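You operate a simulated robot arm through the tools that you are given. There is no shell and no other tool. Be economical: measure what you need, move in short steps, check, and stop when the job is done.

You run a simulated two-armed robot. Do the job below in one go: nothing can be reset, and whatever is moved stays where it is left.

Task
Free the parts: push the long mould down on pin boards 62, 75 and 59.
Fine: once each, square on the board and the way round that it lies; then put it back.

It is judged by the outcome, as a careful person would: the job done as asked, and still so three seconds after it is handed in. It fails if anything else is knocked over, pushed out of place, dropped, spilled or broken.

Robot
Two 7-joint arms with fingered hands on one trunk, on a base that drives. Base frame: it is fixed to the floor where the robot stands at the start and does not move with it; the origin is under the middle of the robot, x ahead of it, y to its left, z up; the surface under the hand at the start is at about z = 80. Readings come in cm, degrees, newtons and seconds.
The left shoulder is at the start at [7, 17.3, 109], the right one opposite. With the tool pointing down near the work surface each hand reaches from about 42 to 82 cm from the robot's upright axis, wherever it stands, measured 20 degrees to its own side. Places, roughly: pin board 26 [90, 10, 80]; pin board 57 [80, 10, 80]; pin board 59 [50, 10, 80]; pin board 62 [70, 10, 80]; pin board 75 [60, 10, 80]. Payload 3.5 kg a hand.
Tool frame (each hand has its own): the origin (TCP) lies between the finger pads and is the grasp point; the fingertips stand 2.5 cm ahead of it; z points along the fingers, y is the line along which they close. Largest opening 8.8 cm; the body of the gripper starts 2.9 cm behind the TCP. The gripper is a hand of 3 fingers: y runs from the thumb to the fingers, the wrist lies at [-1.3, -9.7, -16.2] in the tool frame, and closing takes about 1.5 s.
Orientation is told as [roll, pitch, yaw] about the base's x, y, z axes, in that order, counted from this pose: with the fingers straight down and the wrist toward the robot, the tool's x, y and z point along [0, 1, 0], [1, 0, 0] and [0, 0, -1] of the base frame.

Tools
- The arms move only by the tool servo_tool. It takes "left_steps", "right_steps" or both (then of equal length, played together; a hand with none holds still); each is a list of rows, each a list of 7 numbers: the shift along the tool's x, y, z in mm, then the turn, a rotation vector about the tool's x, y, z in degrees, then the finger opening in mm, from 0 to 88. In form: [[x, y, z, wx, wy, wz, hand], ...]. A call has 1 to 12 rows; each row shifts and turns the commanded pose from where the row before left it, along the tool's axes as they then stand. Rows are played at 5 a second. More than 5 cm and 8.6 degrees between two rows, or a gripper value outside its range, and nothing of the call is played. Where a pose cannot be reached the arm comes as near as it can. A force on the tool above 40 N (or 10 N above the force at the start of the call, whichever is more), or a blocked arm, ends the call early, and 0.2 s more pass. The fingers move at their own pace (about 7.2 cm/s each) and stop on an object; they squeeze with about 23 N. The grip force told is the motor's: it shows also when the fingers shut on nothing. Time passes only in rows, and 0.2 s behind the last, so rows that do not move let the fingers close. It gives the time, the measured TCP pose, the force on the tool (base axes), the opening and the grip force at its end, in the units of the frame above (readings bear some noise), with the torque about the TCP (base axes, N m) and any sound that the robot's microphone picked up, and new pictures: "pictures" is both (left out), scene, wrist or none (wrist: the cameras of the hands that moved).
- Cameras (640 x 400 px; columns grow to the right, rows downward): "scene" is now at [18.45, 2.08, 131.08]; the picture's right is [0.23, -0.97, -0.05], its down [-0.64, -0.11, -0.76] and it looks along [0.74, 0.20, -0.64] (base axes); focal length 260 px, centre (320, 200). "left" rides on the left gripper at [-5.8, -8.5, -9.9] in its tool frame; the picture's right is [-0.67, -0.35, 0.66], its down [0.69, -0.63, 0.37] and it looks along [0.29, 0.69, 0.66] (tool axes); focal length 261 px, centre (320, 200). "right" rides on the right gripper at [5.8, -8.5, -9.9] in its tool frame; the picture's right is [-0.67, 0.35, -0.66], its down [-0.68, -0.63, 0.37] and it looks along [-0.29, 0.69, 0.66] (tool axes); focal length 261 px, centre (320, 200). There is no depth. A picture from a camera that has moved, and an enlarged one, comes with that camera's place and axes in the base frame and with its lens.
- move_column(by): slides the trunk up (or, below 0, down) by that many cm; the arms and the scene camera ride with it, the base frame stays. It gives what a move gives, with no picture.
- steer(legs): drives the robot by 1 to 6 legs, each [ahead, left, turn to the left] in cm, cm and degrees, along the robot's own axes; the way and the turn of a leg run together, so that a leg with both is an arc; at most 150 cm and 180 degrees a leg. The arms and the cameras ride along, it lands a little off, and it stops where it bumps. It gives what a move gives, and a new picture of the scene camera.
- set_grasp(shape, hand): the hand has 3 fingers and takes this shape, open, in about a second: jaw (thumb against the fingers, like two jaws); tri (thumb and two fingers); tip (a fingertip pinch); poke (one finger out to press); point (the index stretched); flat (the hand flat); cup (the hand cupped); fist (a fist). The gripper value then closes the fingers along that shape, each until it touches; the sizes above hold for jaw. It gives what a move gives, with no picture.
- pan_tilt(pan, tilt): turns the head with the scene camera to pan (to the left, within 86 degrees either way) and tilt (down, from -29 to 69), counted from straight ahead of the robot. It gives what a move gives, and a new picture of the scene camera.
- inspect(camera, box): a new picture of the part [left, top, right, bottom] of that camera's present view, enlarged. No time passes.
- sign_off(): hands the job in; it is judged then, once.

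Go step by step. Nothing tells you exact positions but the pictures and the camera data: compare them with the known pose of the tool, close in by small moves and look again before you grip or let go. The budget is 120 turns and 260 pictures, counting those below and the enlarged ones. Unless the task says otherwise, let go and move clear before handing in, and close with one line.

The tools are called after "Emit:" as name(argument=value, ...) on one line, values as JSON. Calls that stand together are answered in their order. servo_tool: Moves the arms, as the interface text tells. Its arguments: {"type":"object","properties":{"left_steps":{"type":"array"},"right_steps":{"type":"array"},"pictures":{"type":"string","enum":["both","scene","wrist","none"]}},"required":[]} The other tools are called the same way: move_column (by) slides the trunk up or down; set_grasp (shape, hand) gives the hand a shape; steer (legs) drives the base; pan_tilt (pan, tilt) turns the head that bears the scene camera; inspect (camera, box) takes an enlarged picture of a part of a camera's view; sign_off () hands the job in.

At the start:

```text
clock: 0.0
left_position: [41.97, 31.95, 108.55]
left_ee_rot: [0.1, 0.1, 0.0]
left_ft_force: [-0.3, 0.2, -0.6]
left_moment: [-0.02, -0.02, 0.01]
left_width: 8.76
left_gripper_force: 0.1
left_shape: jaw
right_position: [54.49, -18.77, 112.2]
right_ee_rot: [-0.8, -1.6, -5.2]
right_ft_force: [0.4, 0.5, 0.5]
right_moment: [0.0, 0.0, -0.02]
right_width: 8.79
right_gripper_force: 0.1
right_shape: jaw
trunk travel left (down, up): [-17.7, 27.7]
robot x, y, heading: [-0.05, 0.12, 0.0]
head pan, tilt: [13.3, 28.8]
```

scene: 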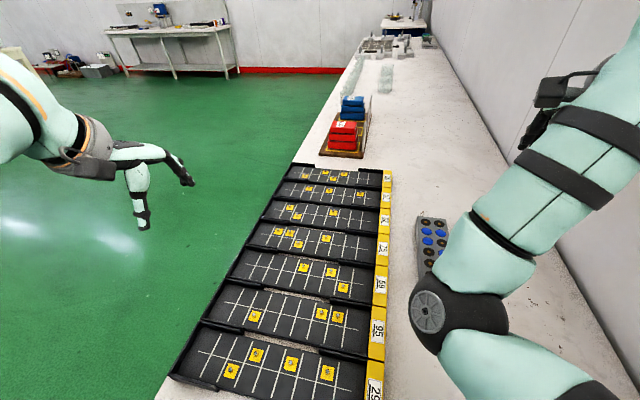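
right: 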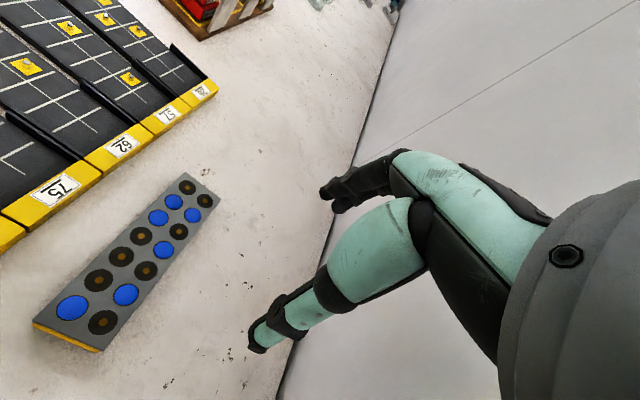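
left: 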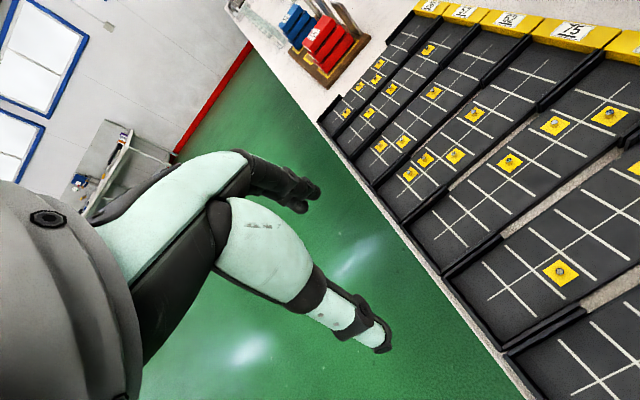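

I see a row of pin boards, a grey block with blue and dark circles to their right, and a rack with red and blue blocks farther away. I need to look closer at all of them.

Emit:
inspect(camera="right", box=[0, 150, 260, 370])

Emit:
inspect(camera="scene", box=[240, 150, 420, 300])

Emit:
inspect(camera="scene", box=[300, 30, 440, 170])

Emit:
pan_tilt(pan=-10, tilt=45)

```text
1.82 times, centred on (130, 260) of right
camera zoom: at [46.37, -12.2, 121.69], right [0.27, -0.69, 0.67], down [-0.68, -0.63, -0.37], along [0.68, -0.36, -0.64], focal length 474 px, centre (666, 91)
```

zoom: 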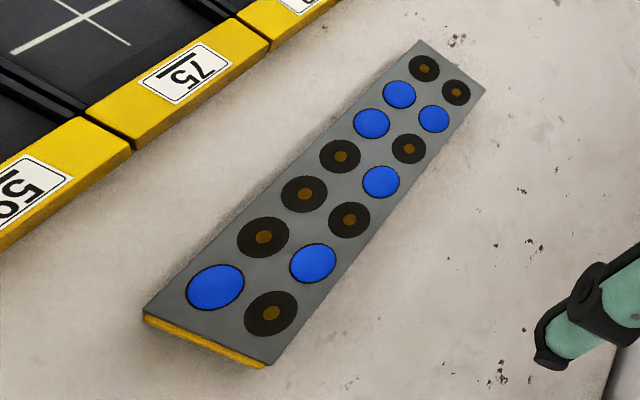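

```text
2.67 times, centred on (330, 225) of scene
camera zoom: at [18.45, 2.08, 131.08], right [0.23, -0.97, -0.05], down [-0.64, -0.11, -0.76], along [0.74, 0.2, -0.64], focal length 693 px, centre (293, 133)
```

zoom: 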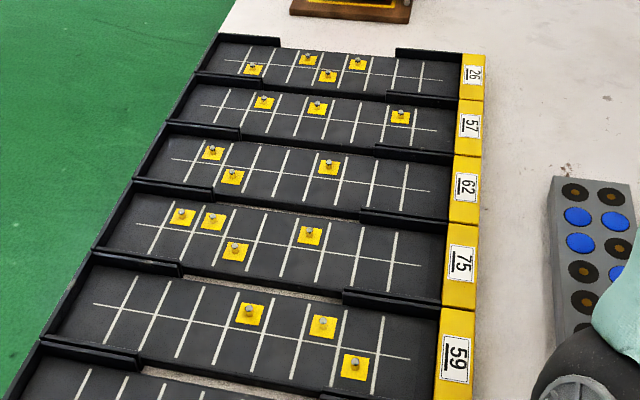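

```text
2.86 times, centred on (370, 100) of scene
camera zoom: at [18.45, 2.08, 131.08], right [0.23, -0.97, -0.05], down [-0.64, -0.11, -0.76], along [0.74, 0.2, -0.64], focal length 743 px, centre (177, 486)
```

zoom: 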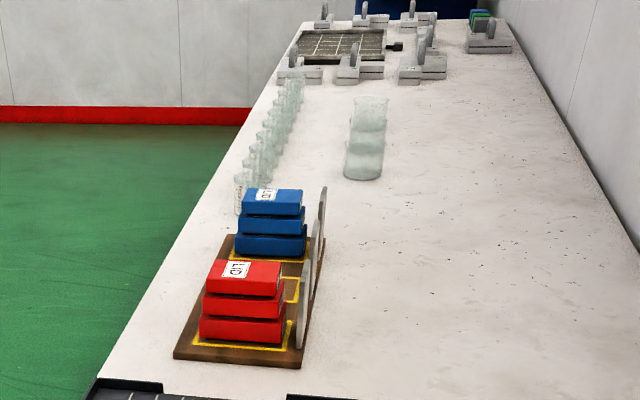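

```text
clock: 0.9
left_position: [42.02, 32.1, 108.52]
left_ee_rot: [0.0, 0.1, 0.0]
left_ft_force: [0.6, 0.6, 0.1]
left_moment: [-0.02, 0.05, 0.03]
left_width: 8.77
left_gripper_force: 0.2
left_shape: jaw
right_position: [54.6, -19.23, 112.13]
right_ee_rot: [-0.8, -1.7, -5.7]
right_ft_force: [0.1, 0.3, 0.2]
right_moment: [-0.02, -0.03, -0.01]
right_width: 8.78
right_gripper_force: 0.0
right_shape: jaw
trunk travel left (down, up): [-17.7, 27.7]
robot x, y, heading: [0.04, 0.22, 0.0]
head pan, tilt: [-10.0, 45.0]
camera scene: at [17.13, -1.41, 128.85], right [-0.17, -0.98, 0.04], down [-0.82, 0.12, -0.55], along [0.54, -0.12, -0.83], focal length 260 px, centre (320, 200)
```

scene: 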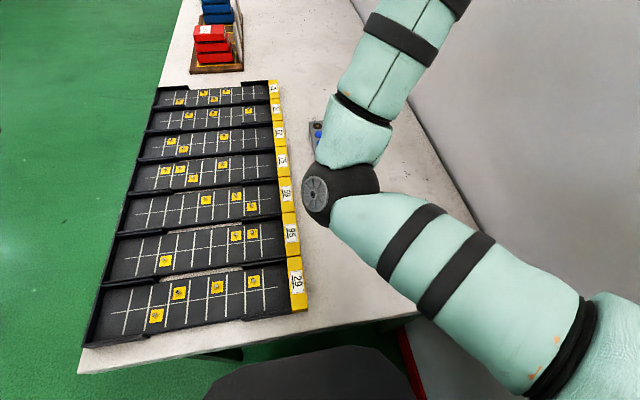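

The long mould lies along x, at about x 48–73, y -16 to -9.5, with its yellow end toward the robot. The boards run along y with their yellow ends at -y. I look closely at the pin patterns next.

Emit:
inspect(camera="scene", box=[110, 130, 310, 240])

Emit:
inspect(camera="left", box=[330, 0, 640, 200])

Emit:
servo_tool(right_steps=[[-40, 0, -20, 0, 0, 0, 88], [-40, 0, -20, 0, 0, 0, 88], [-40, 0, 0, 0, 0, 0, 88]], pictures="both")

```text
3.20 times, centred on (210, 185) of scene
camera zoom: at [17.13, -1.41, 128.85], right [-0.17, -0.98, 0.04], down [-0.82, 0.12, -0.55], along [0.54, -0.12, -0.83], focal length 832 px, centre (672, 248)
```

zoom: 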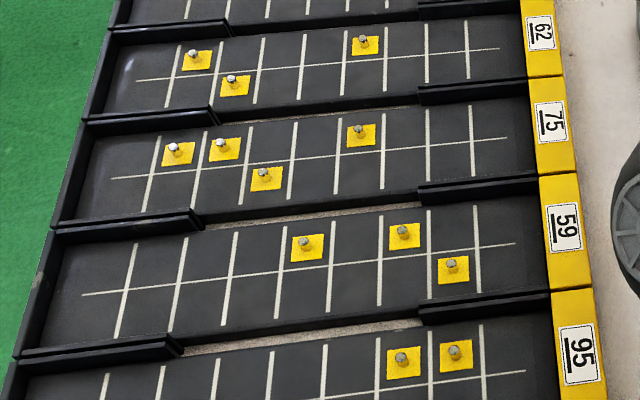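

```text
2.00 times, centred on (485, 100) of left
camera zoom: at [33.49, 26.2, 118.39], right [-0.35, -0.67, -0.65], down [-0.63, 0.69, -0.37], along [0.69, 0.29, -0.66], focal length 521 px, centre (-10, 400)
```

zoom: 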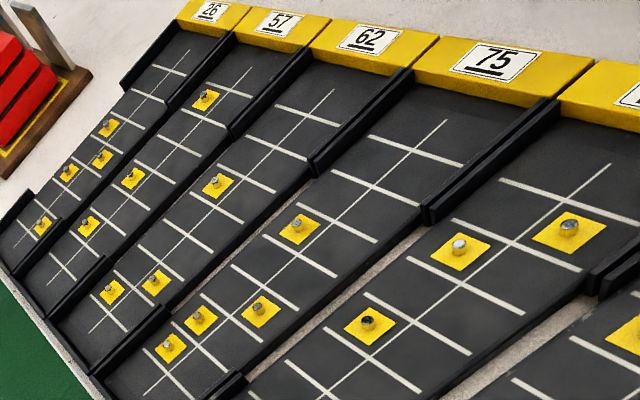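

```text
clock: 1.7
left_position: [42.15, 31.87, 108.52]
left_ee_rot: [0.1, 0.1, -0.1]
left_ft_force: [-0.7, 0.2, -0.5]
left_moment: [0.04, -0.01, -0.02]
left_width: 8.75
left_gripper_force: 0.0
left_shape: jaw
right_position: [53.64, -30.58, 116.09]
right_ee_rot: [-0.6, -1.6, -5.1]
right_ft_force: [1.1, 0.1, -0.3]
right_moment: [0.02, 0.0, -0.01]
right_width: 8.78
right_gripper_force: 0.1
right_shape: jaw
trunk travel left (down, up): [-17.7, 27.7]
robot x, y, heading: [0.09, -0.14, 0.4]
head pan, tilt: [-10.0, 45.0]
camera scene: at [17.17, -1.55, 128.83], right [-0.17, -0.98, 0.03], down [-0.83, 0.12, -0.55], along [0.54, -0.12, -0.83], focal length 260 px, centre (320, 200)
camera right: at [45.43, -23.98, 125.66], right [0.27, -0.69, 0.67], down [-0.68, -0.63, -0.37], along [0.68, -0.36, -0.64], focal length 261 px, centre (320, 200)
```

scene: 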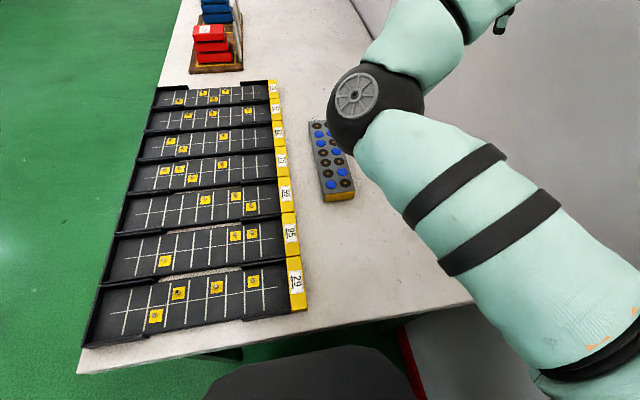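
right: 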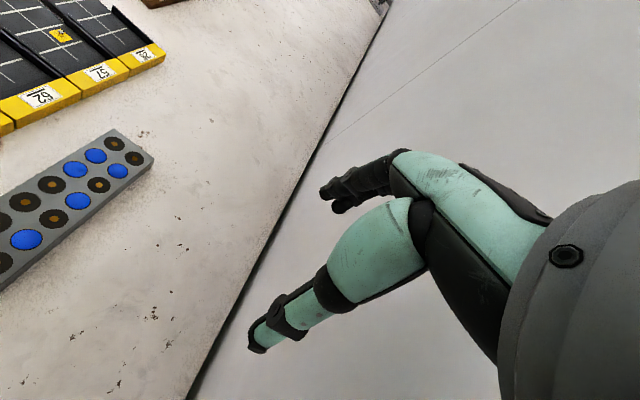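

The pin patterns fit: with the mould's yellow end over the boards' yellow ends, every blue cavity meets a pin on 62, 75 or 59. So it needs a +90° turn, face up. I'll check the mould's thickness and the board details.

Emit:
inspect(camera="scene", box=[280, 110, 380, 210])

Emit:
inspect(camera="scene", box=[110, 150, 310, 240])

Emit:
servo_tool(left_steps=[[0, 0, 0, 0, 0, 8.2, 88], [0, 0, 0, 0, 0, 8.2, 88], [0, 0, 0, 0, 0, 8.2, 88], [0, 0, 0, 0, 0, 8.2, 88], [0, 0, 0, 0, 0, 8.2, 88], [0, 0, 0, 0, 0, 8.2, 88], [0, 0, 0, 0, 0, 8.2, 88], [0, 0, 0, 0, 0, 8.2, 88], [0, 0, 0, 0, 0, 8.2, 88], [0, 0, 0, 0, 0, 8.2, 88], [0, 0, 0, 0, 0, 8.0, 88]], pictures="scene")

```text
4.00 times, centred on (330, 160) of scene
camera zoom: at [17.17, -1.55, 128.83], right [-0.17, -0.98, 0.03], down [-0.83, 0.12, -0.55], along [0.54, -0.12, -0.83], focal length 1040 px, centre (280, 360)
```

zoom: 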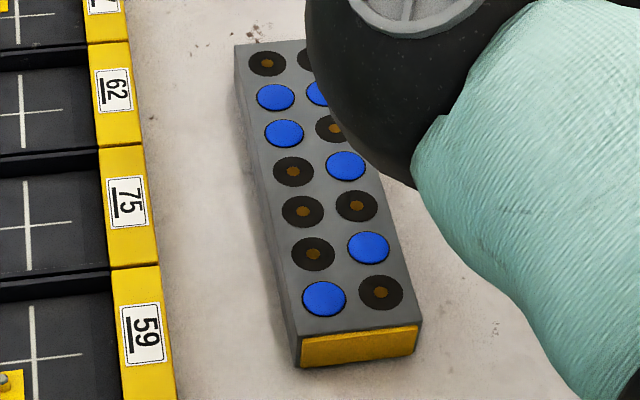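

```text
3.20 times, centred on (210, 195) of scene
camera zoom: at [17.17, -1.55, 128.83], right [-0.17, -0.98, 0.03], down [-0.83, 0.12, -0.55], along [0.54, -0.12, -0.83], focal length 832 px, centre (672, 216)
```

zoom: 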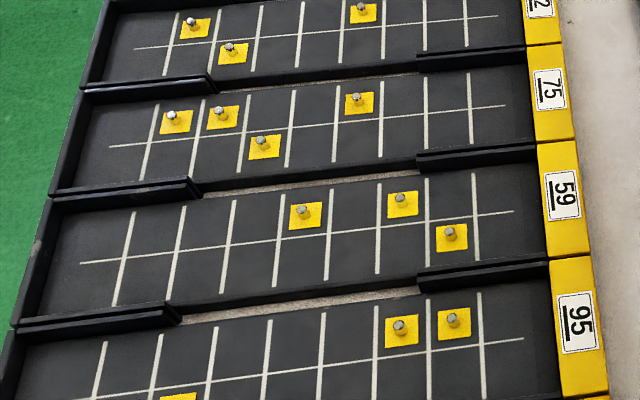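

```text
clock: 4.1
left_position: [41.98, 31.98, 108.49]
left_ee_rot: [0.0, 0.0, -82.2]
left_ft_force: [0.4, 0.0, 0.4]
left_moment: [-0.04, 0.01, -0.01]
left_width: 8.74
left_gripper_force: 0.0
left_shape: jaw
left hand out of reach, approached as far as the arm can: row 11
right_position: [53.54, -30.62, 116.29]
right_ee_rot: [-0.8, -1.6, -5.1]
right_ft_force: [0.9, 0.0, -0.5]
right_moment: [0.01, -0.04, 0.03]
right_width: 8.76
right_gripper_force: 0.1
right_shape: jaw
trunk travel left (down, up): [-17.7, 27.7]
robot x, y, heading: [0.01, 0.3, 0.1]
head pan, tilt: [-10.0, 45.0]
camera scene: at [17.09, -1.42, 128.85], right [-0.17, -0.98, 0.04], down [-0.82, 0.12, -0.55], along [0.54, -0.12, -0.83], focal length 260 px, centre (320, 200)
```

scene: 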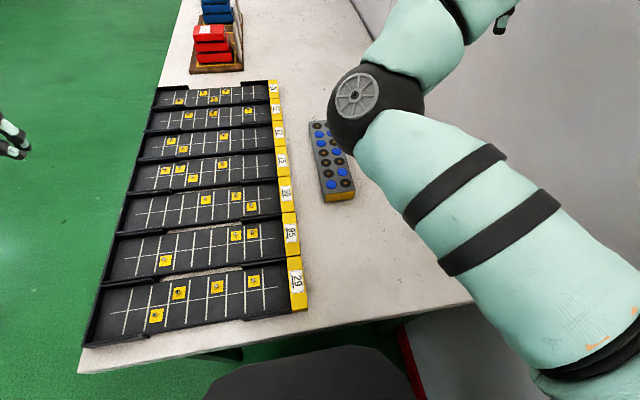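

The mould is about 24 × 6.8 × 2.8 cm, centred near (60.3, -12.8). I draw the right arm back out of the way while starting the left hand across.

Emit:
servo_tool(right_steps=[[0, -40, 0, 0, 0, 0, 88], [0, -40, 0, 0, 0, 0, 88], [-10, -40, 0, 0, 0, 0, 88], [-10, -30, 0, 0, 0, 0, 88], [0, 0, 0, 0, 0, 0, 88]], left_steps=[[18, 30, 0, 0, 0, 0, 88], [18, 45, 0, 0, 0, 0, 88], [18, 45, 0, 0, 0, 0, 88], [18, 45, 0, 0, 0, 0, 88], [18, 45, 0, 0, 0, 0, 88]], pictures="both")

```text
clock: 4.8
left_position: [48.14, 22.43, 108.38]
left_ee_rot: [-0.2, 0.1, -82.0]
left_ft_force: [0.2, 0.9, 0.3]
left_moment: [-0.01, 0.02, 0.01]
left_width: 8.77
left_gripper_force: 0.1
left_shape: jaw
right_position: [42.46, -34.28, 109.74]
right_ee_rot: [-2.2, 8.0, -11.4]
right_ft_force: [-0.3, 0.3, 0.0]
right_moment: [0.02, 0.03, 0.01]
right_width: 8.79
right_gripper_force: 0.1
right_shape: jaw
trunk travel left (down, up): [-17.7, 27.7]
robot x, y, heading: [0.04, -0.09, 0.1]
head pan, tilt: [-10.0, 45.0]
stopped in row 3 (right hand): the arm was blocked; the commanded pose is now the measured one
camera scene: at [17.18, -1.57, 128.84], right [-0.17, -0.98, 0.03], down [-0.82, 0.12, -0.55], along [0.54, -0.12, -0.83], focal length 260 px, centre (320, 200)
camera right: at [36.84, -26.91, 120.53], right [0.3, -0.72, 0.62], down [-0.8, -0.55, -0.25], along [0.52, -0.42, -0.74], focal length 261 px, centre (320, 200)
camera left: at [41.03, 30.11, 118.23], right [-0.71, 0.25, -0.65], down [0.59, 0.72, -0.37], along [0.38, -0.65, -0.66], focal length 261 px, centre (320, 200)
```

scene: 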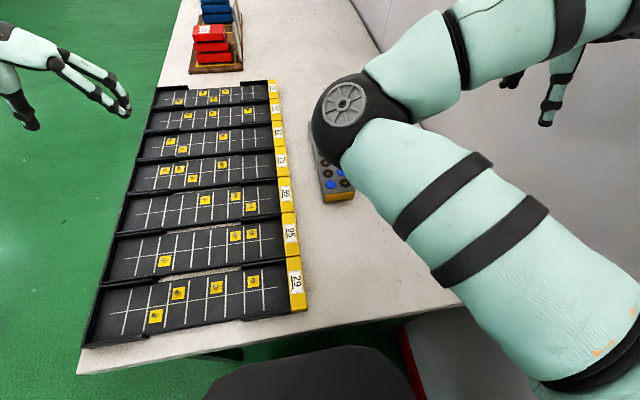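
right: 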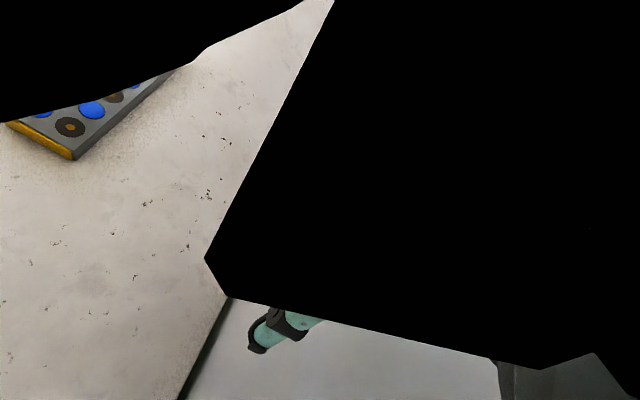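
left: 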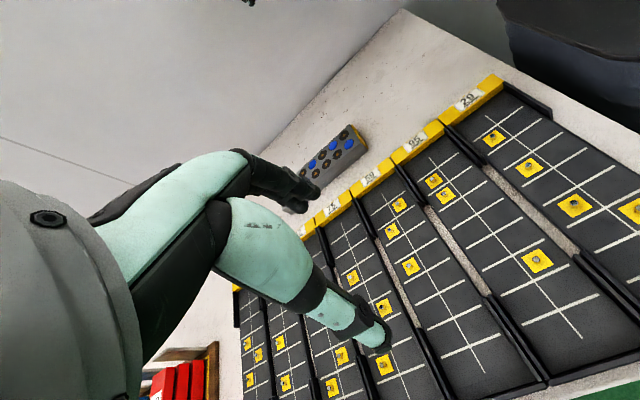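

The right elbow folds inward over the mould, and pulling back makes it worse. I stretch the right arm forward and up instead to straighten it away.

Emit:
servo_tool(right_steps=[[14, 34, -20, 0, 0, 0, 88], [14, 34, -20, 0, 0, 0, 88], [14, 34, -20, 0, 0, 0, 88], [14, 34, -20, 0, 0, 0, 88], [8, 36, -20, 0, 0, 0, 88], [8, 36, -20, 0, 0, 0, 88], [8, 36, -10, 0, 0, 0, 88], [8, 36, -10, 0, 0, 0, 88]], pictures="scene")

```text
clock: 6.7
left_position: [48.01, 22.68, 108.36]
left_ee_rot: [-0.1, -0.1, -82.0]
left_ft_force: [-0.7, -0.5, -0.2]
left_moment: [-0.04, -0.02, -0.01]
left_width: 8.76
left_gripper_force: 0.0
left_shape: jaw
right_position: [69.57, -30.13, 119.54]
right_ee_rot: [-2.2, 7.6, -10.8]
right_ft_force: [0.3, -0.2, -0.1]
right_moment: [-0.01, 0.03, 0.03]
right_width: 8.8
right_gripper_force: 0.0
right_shape: jaw
right hand out of reach, approached as far as the arm can: row 8
trunk travel left (down, up): [-17.7, 27.7]
robot x, y, heading: [0.21, 0.02, -0.2]
head pan, tilt: [-10.0, 45.0]
camera scene: at [17.12, -1.34, 128.85], right [-0.17, -0.98, 0.04], down [-0.82, 0.12, -0.55], along [0.54, -0.12, -0.83], focal length 260 px, centre (320, 200)
```

scene: 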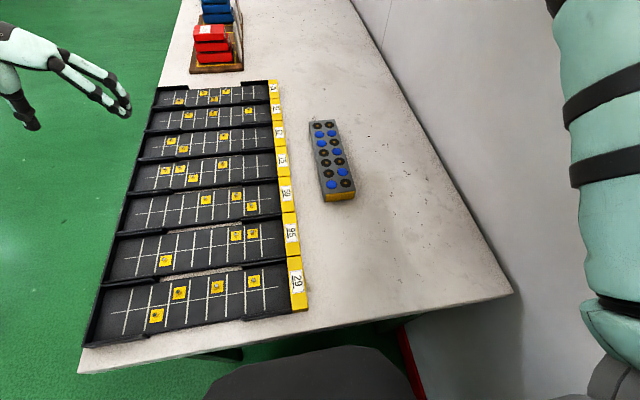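

The right arm is out of the way and the mould is fully visible. I measure it, then bring the left hand over.

Emit:
inspect(camera="scene", box=[280, 110, 380, 210])

Emit:
servo_tool(left_steps=[[9, 45, 0, 0, 0, 0, 88], [9, 45, 0, 0, 0, 0, 88], [9, 45, 0, 0, 0, 0, 88], [9, 45, 0, 0, 0, 0, 88], [9, 45, 0, 0, 0, 0, 88], [9, 45, 0, 0, 0, 0, 88], [9, 45, 0, 0, 0, 0, 88]], pictures="both")

```text
4.00 times, centred on (330, 160) of scene
camera zoom: at [17.12, -1.34, 128.85], right [-0.17, -0.98, 0.04], down [-0.82, 0.12, -0.55], along [0.54, -0.12, -0.83], focal length 1040 px, centre (280, 360)
```

zoom: 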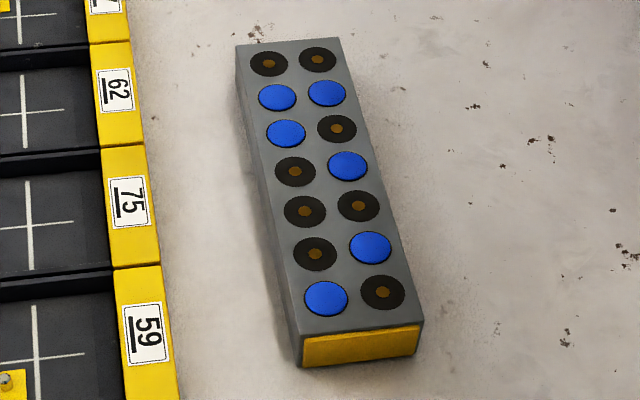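

```text
clock: 8.2
left_position: [58.63, -8.06, 108.31]
left_ee_rot: [-0.1, 0.2, -81.9]
left_ft_force: [0.5, -0.3, 0.1]
left_moment: [0.02, -0.01, 0.0]
left_width: 8.77
left_gripper_force: 0.0
left_shape: jaw
right_position: [69.53, -30.43, 119.36]
right_ee_rot: [-2.1, 7.8, -10.8]
right_ft_force: [0.1, -0.8, 0.4]
right_moment: [0.03, 0.05, -0.04]
right_width: 8.77
right_gripper_force: 0.0
right_shape: jaw
trunk travel left (down, up): [-17.7, 27.7]
robot x, y, heading: [-0.06, -0.17, 0.1]
head pan, tilt: [-10.0, 45.0]
camera scene: at [17.15, -1.65, 128.84], right [-0.17, -0.98, 0.03], down [-0.82, 0.12, -0.55], along [0.54, -0.12, -0.83], focal length 260 px, centre (320, 200)
camera left: at [51.66, -0.42, 118.14], right [-0.71, 0.25, -0.65], down [0.59, 0.72, -0.37], along [0.38, -0.65, -0.66], focal length 261 px, centre (320, 200)
```

scene: 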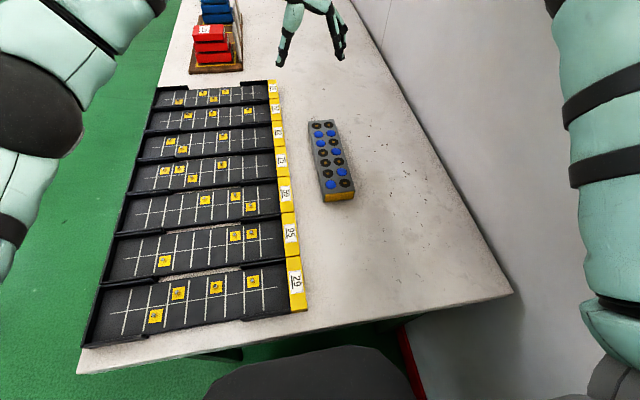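
left: 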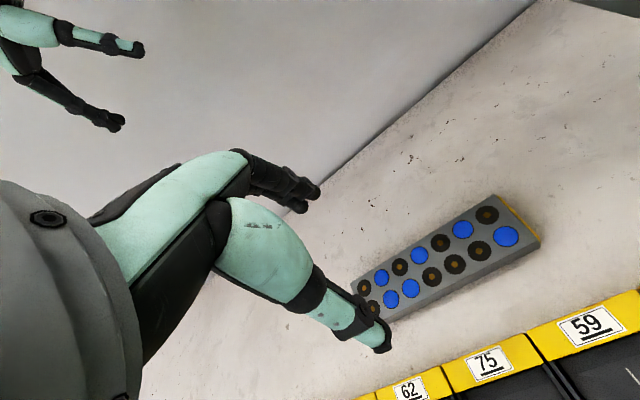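

The left hand is next to the mould. I complete the yaw to -90° and centre over it, a little lower.

Emit:
servo_tool(left_steps=[[5, 25, 0, 0, 0, 0, 88], [5, 24, 0, 0, 0, 0, 88], [0, 0, 0, 0, 0, 4, 88], [0, 0, 0, 0, 0, 4, 88], [0, 0, 40, 0, 0, 0, 88], [0, 0, 40, 0, 0, 0, 88], [0, 0, 30, 0, 0, 0, 88]], pictures="both")

```text
clock: 9.8
left_position: [59.58, -11.7, 97.09]
left_ee_rot: [-0.1, -0.2, -90.0]
left_ft_force: [-0.1, -1.1, 0.4]
left_moment: [-0.02, -0.01, -0.02]
left_width: 8.79
left_gripper_force: 0.0
left_shape: jaw
left hand out of reach, approached as far as the arm can: row 3, 4
right_position: [69.72, -30.25, 119.34]
right_ee_rot: [-2.2, 7.8, -10.8]
right_ft_force: [-1.1, 0.0, -0.9]
right_moment: [-0.02, 0.04, -0.02]
right_width: 8.81
right_gripper_force: 0.1
right_shape: jaw
trunk travel left (down, up): [-17.7, 27.7]
robot x, y, heading: [-0.34, -0.46, 0.0]
head pan, tilt: [-10.0, 45.0]
camera scene: at [17.16, -1.47, 128.84], right [-0.17, -0.98, 0.03], down [-0.82, 0.12, -0.55], along [0.54, -0.12, -0.83], focal length 260 px, centre (320, 200)
camera left: at [53.71, -3.21, 106.93], right [-0.67, 0.35, -0.65], down [0.69, 0.63, -0.37], along [0.28, -0.69, -0.66], focal length 261 px, centre (320, 200)
```

scene: 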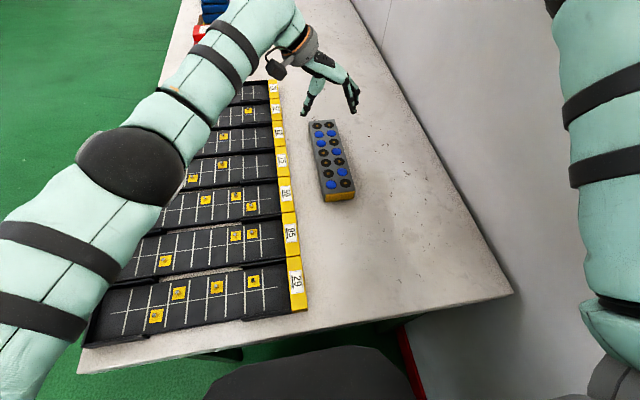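
left: 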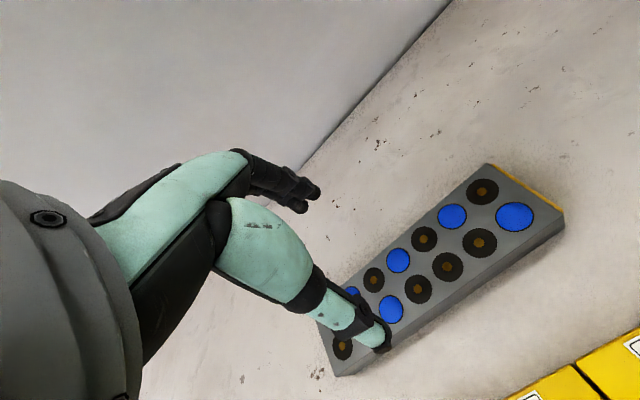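

The mould is well aligned and its centre comes out near (60.1, -12.9). I centre over it and go down to just above it for a check.

Emit:
servo_tool(left_steps=[[5, 11, 30, 0, 0, 0, 88], [0, 0, 25, 0, 0, 0, 88], [0, 0, 20, 0, 0, 0, 88], [0, 0, 10, 0, 0, 0, 88], [0, 0, 0, 0, 0, 0, 88]], pictures="both")

Emit:
inspect(camera="left", box=[220, 150, 460, 350])

Emit:
inspect(camera="scene", box=[280, 80, 400, 200])

```text
clock: 11.1
left_position: [60.08, -12.86, 88.63]
left_ee_rot: [-0.1, 0.0, -90.0]
left_ft_force: [-0.4, 0.3, 0.1]
left_moment: [0.02, 0.02, -0.01]
left_width: 8.74
left_gripper_force: 0.0
left_shape: jaw
right_position: [69.49, -30.16, 119.4]
right_ee_rot: [-2.2, 7.8, -10.8]
right_ft_force: [0.2, 0.4, 0.7]
right_moment: [0.02, -0.02, 0.0]
right_width: 8.79
right_gripper_force: 0.1
right_shape: jaw
trunk travel left (down, up): [-17.7, 27.7]
robot x, y, heading: [0.1, 0.11, -0.1]
head pan, tilt: [-10.0, 45.0]
camera scene: at [17.14, -1.44, 128.85], right [-0.17, -0.98, 0.04], down [-0.82, 0.12, -0.55], along [0.54, -0.12, -0.83], focal length 260 px, centre (320, 200)
camera left: at [54.19, -4.32, 98.41], right [-0.67, 0.35, -0.65], down [0.68, 0.63, -0.37], along [0.28, -0.69, -0.66], focal length 261 px, centre (320, 200)
```

scene: 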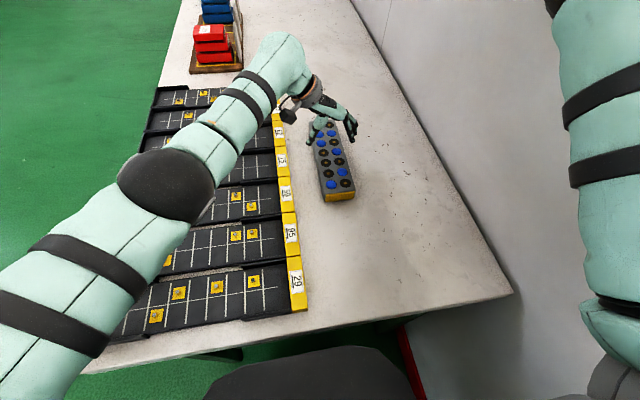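
left: 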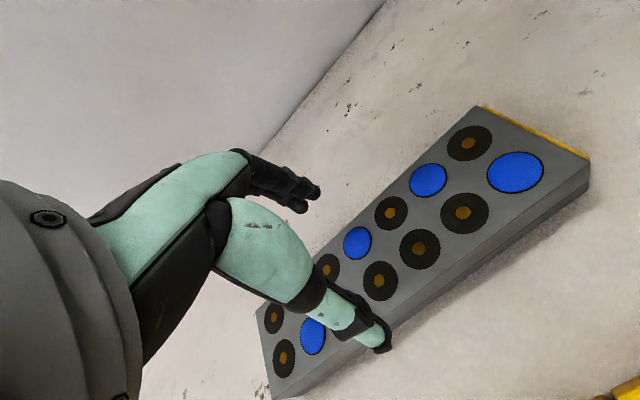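

```text
2.00 times, centred on (340, 250) of left
camera zoom: at [54.19, -4.32, 98.41], right [-0.67, 0.35, -0.65], down [0.68, 0.63, -0.37], along [0.28, -0.69, -0.66], focal length 521 px, centre (280, 100)
```

zoom: 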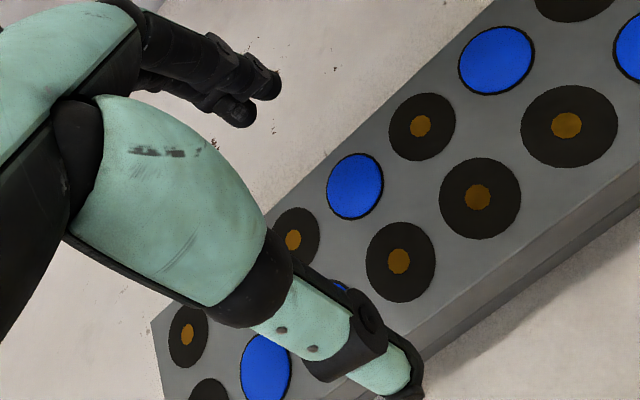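

```text
3.33 times, centred on (340, 140) of scene
camera zoom: at [17.14, -1.44, 128.85], right [-0.17, -0.98, 0.04], down [-0.82, 0.12, -0.55], along [0.54, -0.12, -0.83], focal length 866 px, centre (253, 400)
```

zoom: 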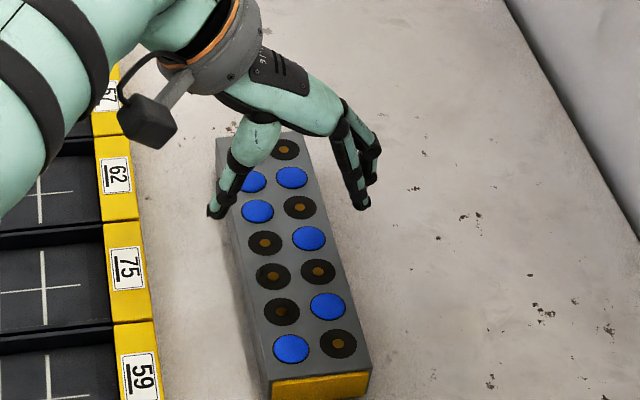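

The hand is centred to within millimetres. I lower it around the mould, with fingertips 1 cm above the table, and close.

Emit:
servo_tool(left_steps=[[-2, 1, 20, 0, 0, 0, 88], [0, 0, 20, 0, 0, 0, 88], [0, 0, 11, 0, 0, 0, 88], [0, 0, 0, 0, 0, 0, 88]], pictures="both")

Emit:
inspect(camera="scene", box=[280, 80, 400, 200])

```text
clock: 12.1
left_position: [59.58, -13.02, 83.47]
left_ee_rot: [0.0, 0.0, -89.9]
left_ft_force: [0.1, -0.3, -0.5]
left_moment: [0.0, 0.01, 0.04]
left_width: 8.77
left_gripper_force: 0.0
left_shape: jaw
right_position: [69.73, -30.28, 119.36]
right_ee_rot: [-2.2, 7.8, -10.8]
right_ft_force: [0.5, -0.6, -0.2]
right_moment: [0.03, 0.03, 0.04]
right_width: 8.78
right_gripper_force: 0.0
right_shape: jaw
trunk travel left (down, up): [-17.7, 27.7]
robot x, y, heading: [0.16, 0.16, -0.1]
head pan, tilt: [-10.0, 45.0]
camera scene: at [17.15, -1.45, 128.84], right [-0.17, -0.98, 0.04], down [-0.82, 0.12, -0.55], along [0.54, -0.12, -0.83], focal length 260 px, centre (320, 200)
camera left: at [53.66, -4.52, 93.25], right [-0.67, 0.35, -0.66], down [0.68, 0.63, -0.37], along [0.29, -0.69, -0.66], focal length 261 px, centre (320, 200)
```

scene: 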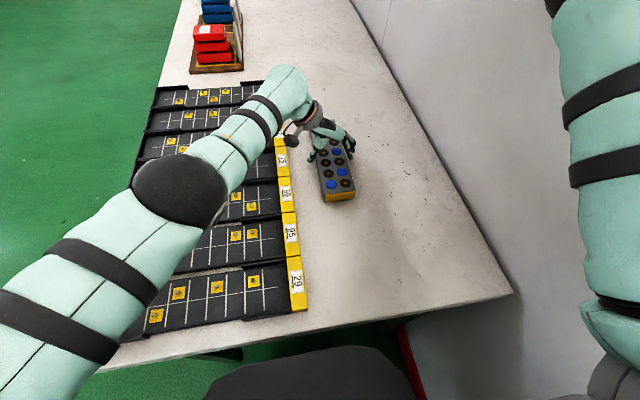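
left: 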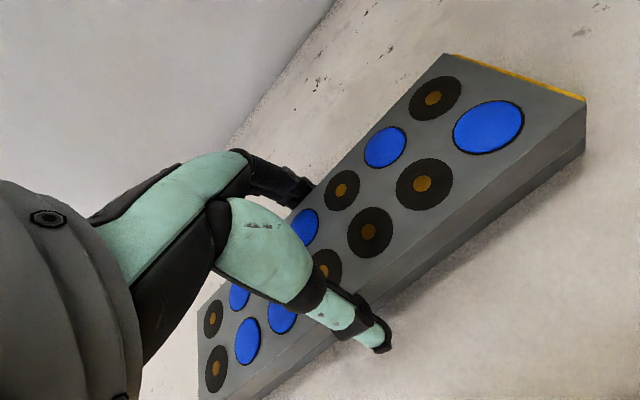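

```text
3.33 times, centred on (340, 140) of scene
camera zoom: at [17.15, -1.45, 128.84], right [-0.17, -0.98, 0.04], down [-0.82, 0.12, -0.55], along [0.54, -0.12, -0.83], focal length 866 px, centre (253, 400)
```

zoom: 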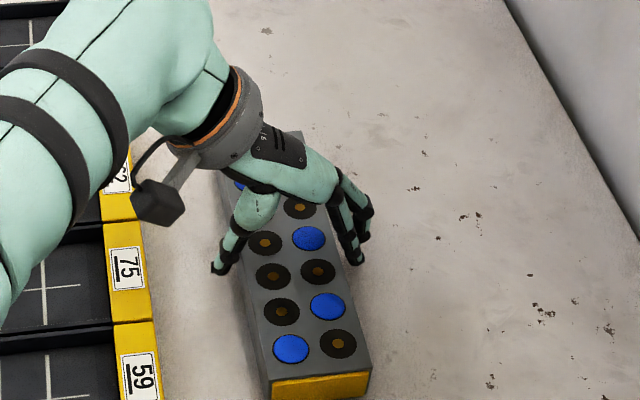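

The fingers straddle the mould. I close them.

Emit:
servo_tool(left_steps=[[0, 0, 0, 0, 0, 0, 0], [0, 0, 0, 0, 0, 0, 0], [0, 0, 0, 0, 0, 0, 0], [0, 0, 0, 0, 0, 0, 0], [0, 0, 0, 0, 0, 0, 0], [0, 0, 0, 0, 0, 0, 0], [0, 0, 0, 0, 0, 0, 0], [0, 0, 0, 0, 0, 0, 0]], pictures="wrist")

```text
clock: 13.8
left_position: [59.63, -13.01, 83.43]
left_ee_rot: [-0.1, 0.0, -89.9]
left_ft_force: [0.4, 2.6, 1.7]
left_moment: [-0.11, -0.04, -0.01]
left_width: 6.9
left_gripper_force: 23.4
left_shape: jaw
right_position: [69.5, -30.19, 119.43]
right_ee_rot: [-2.2, 7.7, -10.9]
right_ft_force: [-0.8, 0.0, 0.2]
right_moment: [0.01, 0.02, -0.04]
right_width: 8.78
right_gripper_force: 0.0
right_shape: jaw
trunk travel left (down, up): [-17.7, 27.7]
robot x, y, heading: [0.19, 0.23, 0.2]
head pan, tilt: [-10.0, 45.0]
camera left: at [53.65, -4.48, 93.29], right [-0.67, 0.35, -0.66], down [0.69, 0.63, -0.37], along [0.29, -0.69, -0.66], focal length 261 px, centre (320, 200)
```

left: 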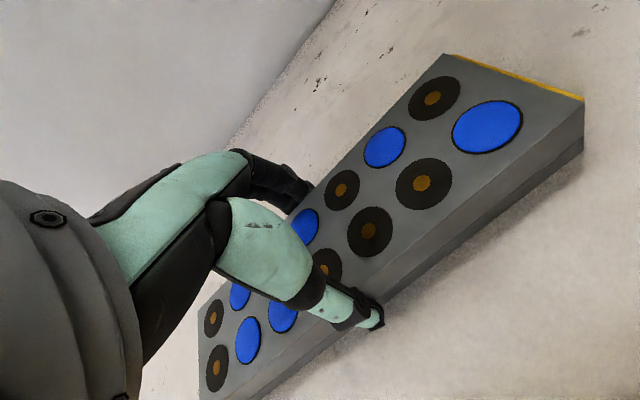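

It grips at 6.9 cm width. I lift straight up and check that the mould comes level.

Emit:
servo_tool(left_steps=[[0, 0, -10, 0, 0, 0, 0], [0, 0, -20, 0, 0, 0, 0], [0, 0, -30, 0, 0, 0, 0], [0, 0, -30, 0, 0, 0, 0], [0, 0, -30, 0, 0, 0, 0], [0, 0, 0, 0, 0, 0, 0]], pictures="both")

```text
clock: 15.2
left_position: [59.96, -12.97, 95.25]
left_ee_rot: [-0.2, 0.1, -90.0]
left_ft_force: [0.1, -0.5, -4.7]
left_moment: [0.0, 0.05, 0.0]
left_width: 6.89
left_gripper_force: 23.0
left_shape: jaw
right_position: [69.79, -30.27, 119.3]
right_ee_rot: [-2.1, 8.0, -10.8]
right_ft_force: [-0.3, -0.6, -0.6]
right_moment: [0.02, -0.01, -0.02]
right_width: 8.77
right_gripper_force: 0.0
right_shape: jaw
trunk travel left (down, up): [-17.7, 27.7]
robot x, y, heading: [-0.08, -0.11, -0.3]
head pan, tilt: [-10.0, 45.0]
camera scene: at [17.26, -1.47, 128.82], right [-0.17, -0.98, 0.04], down [-0.83, 0.12, -0.55], along [0.54, -0.12, -0.83], focal length 260 px, centre (320, 200)
camera left: at [54.18, -4.49, 105.16], right [-0.67, 0.35, -0.65], down [0.68, 0.63, -0.37], along [0.28, -0.69, -0.66], focal length 261 px, centre (320, 200)
```

scene: 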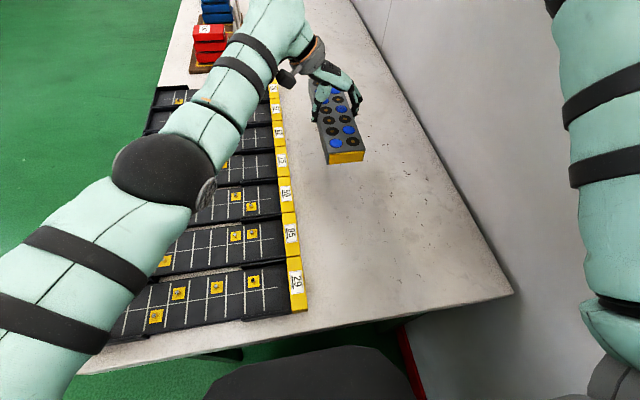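
left: 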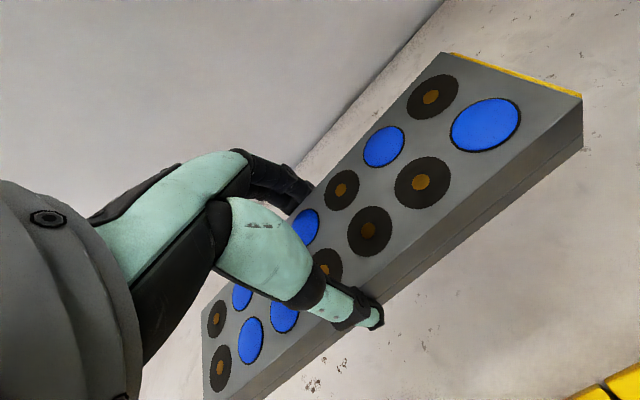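

The mould is held firmly and level. I carry it left, then turn it +90° above the boards.

Emit:
servo_tool(left_steps=[[0, -40, -5, 0, 0, 0, 0], [0, -40, -5, 0, 0, 0, 0], [0, -40, -5, 0, 0, 0, 0], [0, -40, -5, 0, 0, 0, 0], [0, -40, 0, 0, 0, 0, 0], [0, -40, 0, 0, 0, 0, 0], [0, -40, 0, 0, 0, 0, 0], [0, 0, 0, 0, 0, 0, 0]], pictures="none")

Emit:
servo_tool(left_steps=[[0, 0, 0, 0, 0, -8, 0], [0, 0, 0, 0, 0, -8, 0], [0, 0, 0, 0, 0, -8, 0], [0, 0, 0, 0, 0, -8, 0], [0, 0, 0, 0, 0, -8, 0], [0, 0, 0, 0, 0, -8, 0], [0, 0, 0, 0, 0, -8, 0], [0, 0, 0, 0, 0, -8, 0], [0, 0, 0, 0, 0, -8, 0], [0, 0, 0, 0, 0, -8, 0], [0, 0, 0, 0, 0, -8, 0], [0, 0, 0, 0, 0, -2, 0]], pictures="both")

```text
clock: 17.1
left_position: [59.96, 14.62, 97.23]
left_ee_rot: [-0.1, 0.0, -90.0]
left_ft_force: [-0.7, 0.1, -5.2]
left_moment: [0.0, 0.04, -0.02]
left_width: 6.89
left_gripper_force: 23.1
left_shape: jaw
right_position: [69.69, -30.36, 119.33]
right_ee_rot: [-2.1, 7.8, -10.8]
right_ft_force: [0.2, -0.1, -0.3]
right_moment: [0.0, 0.02, 0.0]
right_width: 8.79
right_gripper_force: 0.1
right_shape: jaw
trunk travel left (down, up): [-17.7, 27.7]
robot x, y, heading: [0.09, 0.08, -0.0]
head pan, tilt: [-10.0, 45.0]
```

```text
clock: 19.6
left_position: [59.87, 14.97, 97.32]
left_ee_rot: [0.0, 0.1, 0.1]
left_ft_force: [-0.1, 0.5, -5.6]
left_moment: [-0.03, -0.01, 0.02]
left_width: 6.89
left_gripper_force: 22.9
left_shape: jaw
right_position: [69.63, -30.21, 119.45]
right_ee_rot: [-2.2, 7.8, -10.8]
right_ft_force: [-0.5, -0.7, -0.6]
right_moment: [-0.02, -0.01, 0.0]
right_width: 8.76
right_gripper_force: 0.1
right_shape: jaw
trunk travel left (down, up): [-17.7, 27.7]
robot x, y, heading: [-0.07, 0.25, 0.0]
head pan, tilt: [-10.0, 45.0]
camera scene: at [17.22, -1.41, 128.83], right [-0.17, -0.98, 0.04], down [-0.83, 0.12, -0.55], along [0.54, -0.12, -0.83], focal length 260 px, centre (320, 200)
camera left: at [51.33, 9.09, 107.14], right [-0.35, -0.67, -0.65], down [-0.63, 0.68, -0.36], along [0.69, 0.29, -0.66], focal length 261 px, centre (320, 200)
```

scene: 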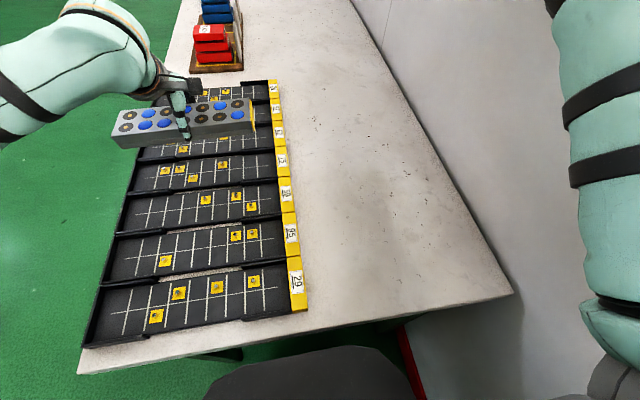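
left: 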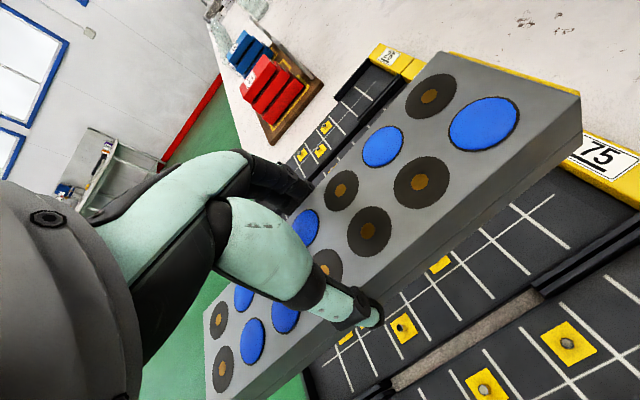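

The mould is turned right, yellow end to yellow end. I aim the head at the boards to measure them well.

Emit:
pan_tilt(pan=18, tilt=48)

Emit:
inspect(camera="scene", box=[200, 120, 440, 270])

```text
clock: 20.6
left_position: [59.87, 14.91, 97.13]
left_ee_rot: [0.0, 0.2, 0.0]
left_ft_force: [0.7, -0.5, -5.7]
left_moment: [-0.03, 0.01, 0.0]
left_width: 6.9
left_gripper_force: 23.2
left_shape: jaw
right_position: [69.63, -30.21, 119.31]
right_ee_rot: [-2.2, 7.8, -10.8]
right_ft_force: [0.0, 0.5, 1.2]
right_moment: [0.04, 0.0, 0.02]
right_width: 8.78
right_gripper_force: 0.0
right_shape: jaw
trunk travel left (down, up): [-17.7, 27.7]
robot x, y, heading: [0.13, 0.04, 0.2]
head pan, tilt: [18.0, 48.0]
camera scene: at [16.64, 2.42, 128.52], right [0.3, -0.95, -0.06], down [-0.83, -0.23, -0.51], along [0.47, 0.21, -0.86], focal length 260 px, centre (320, 200)
```

scene: 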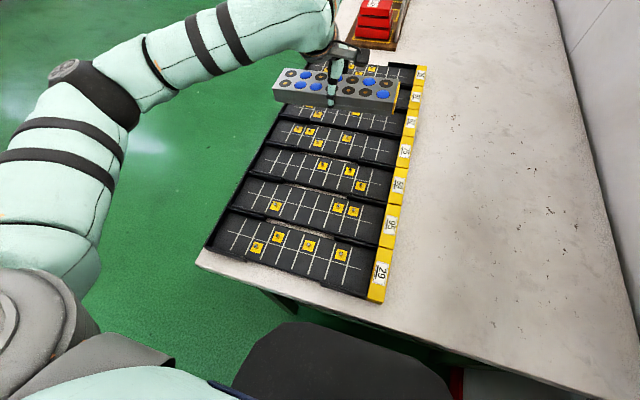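

```text
2.67 times, centred on (320, 195) of scene
camera zoom: at [16.64, 2.42, 128.52], right [0.3, -0.95, -0.06], down [-0.83, -0.23, -0.51], along [0.47, 0.21, -0.86], focal length 693 px, centre (320, 213)
```

zoom: 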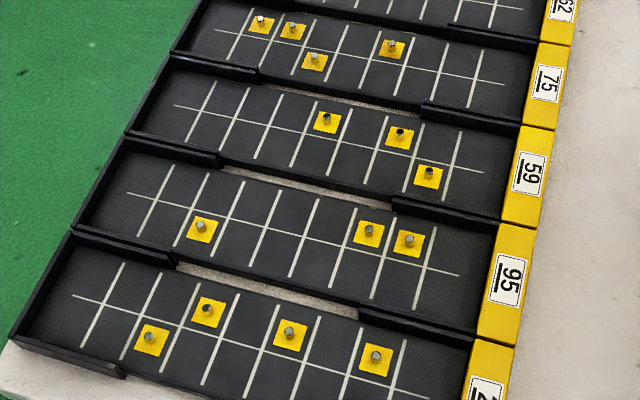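

From several views the cell field is centred at y ≈ 16.0, at x ≈ 50.0 (59), 59.7 (75) and 69.4 (62). The mould's middle is about 0.35 cm to +y of the TCP. I move over board 62, still high.

Emit:
servo_tool(left_steps=[[2, 40, 0, 0, 0, 0, 0], [3, 40, 0, 0, 0, 0, 0], [3, 16, 0, 0, 0, 0, 0], [0, 0, 25, 0, 0, 0, 0], [0, 0, 25, 0, 0, 0, 0], [0, 0, 10, 0, 0, 0, 0], [0, 0, 0, 0, 0, 0, 0]], pictures="both")

Emit:
inspect(camera="scene", box=[240, 40, 440, 165])

```text
clock: 22.2
left_position: [69.48, 15.8, 91.12]
left_ee_rot: [0.0, 0.3, 0.0]
left_ft_force: [0.2, -1.2, -5.7]
left_moment: [-0.01, -0.03, 0.01]
left_width: 6.89
left_gripper_force: 23.2
left_shape: jaw
right_position: [69.56, -30.21, 119.39]
right_ee_rot: [-2.1, 7.8, -10.8]
right_ft_force: [0.3, -0.4, -0.5]
right_moment: [0.0, 0.01, 0.02]
right_width: 8.79
right_gripper_force: 0.1
right_shape: jaw
trunk travel left (down, up): [-17.7, 27.7]
robot x, y, heading: [-0.31, 0.25, -0.2]
head pan, tilt: [18.0, 48.0]
camera scene: at [16.65, 2.43, 128.52], right [0.3, -0.95, -0.06], down [-0.83, -0.23, -0.51], along [0.47, 0.21, -0.86], focal length 260 px, centre (320, 200)
camera left: at [60.91, 9.97, 101.02], right [-0.35, -0.67, -0.65], down [-0.63, 0.69, -0.36], along [0.69, 0.28, -0.66], focal length 261 px, centre (320, 200)
```

scene: 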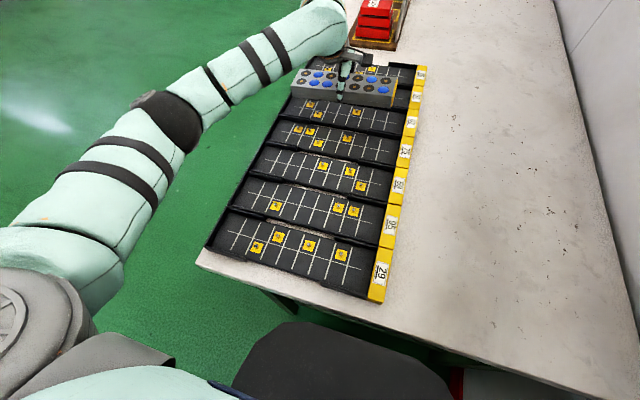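
left: 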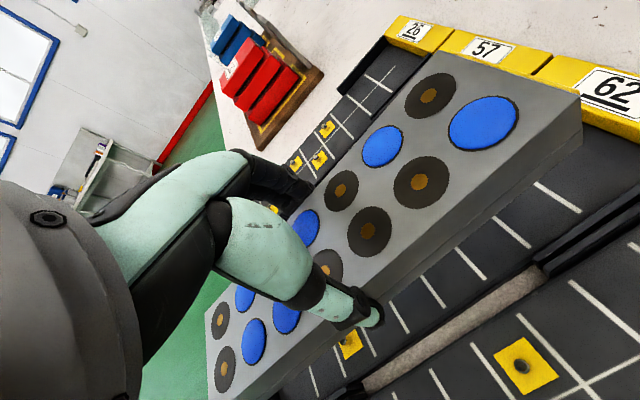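

```text
3.20 times, centred on (340, 102) of scene
camera zoom: at [16.65, 2.43, 128.52], right [0.3, -0.95, -0.06], down [-0.83, -0.23, -0.51], along [0.47, 0.21, -0.86], focal length 832 px, centre (256, 512)
```

zoom: 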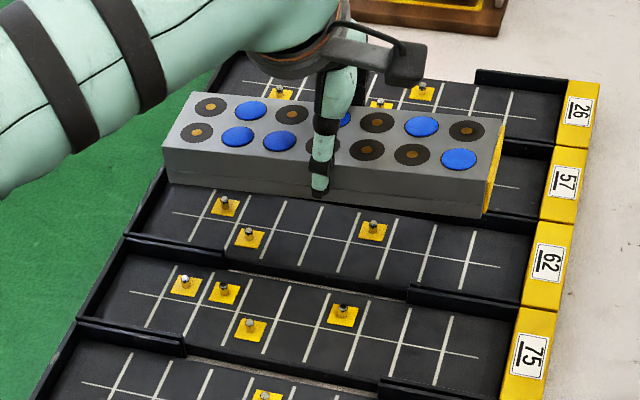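

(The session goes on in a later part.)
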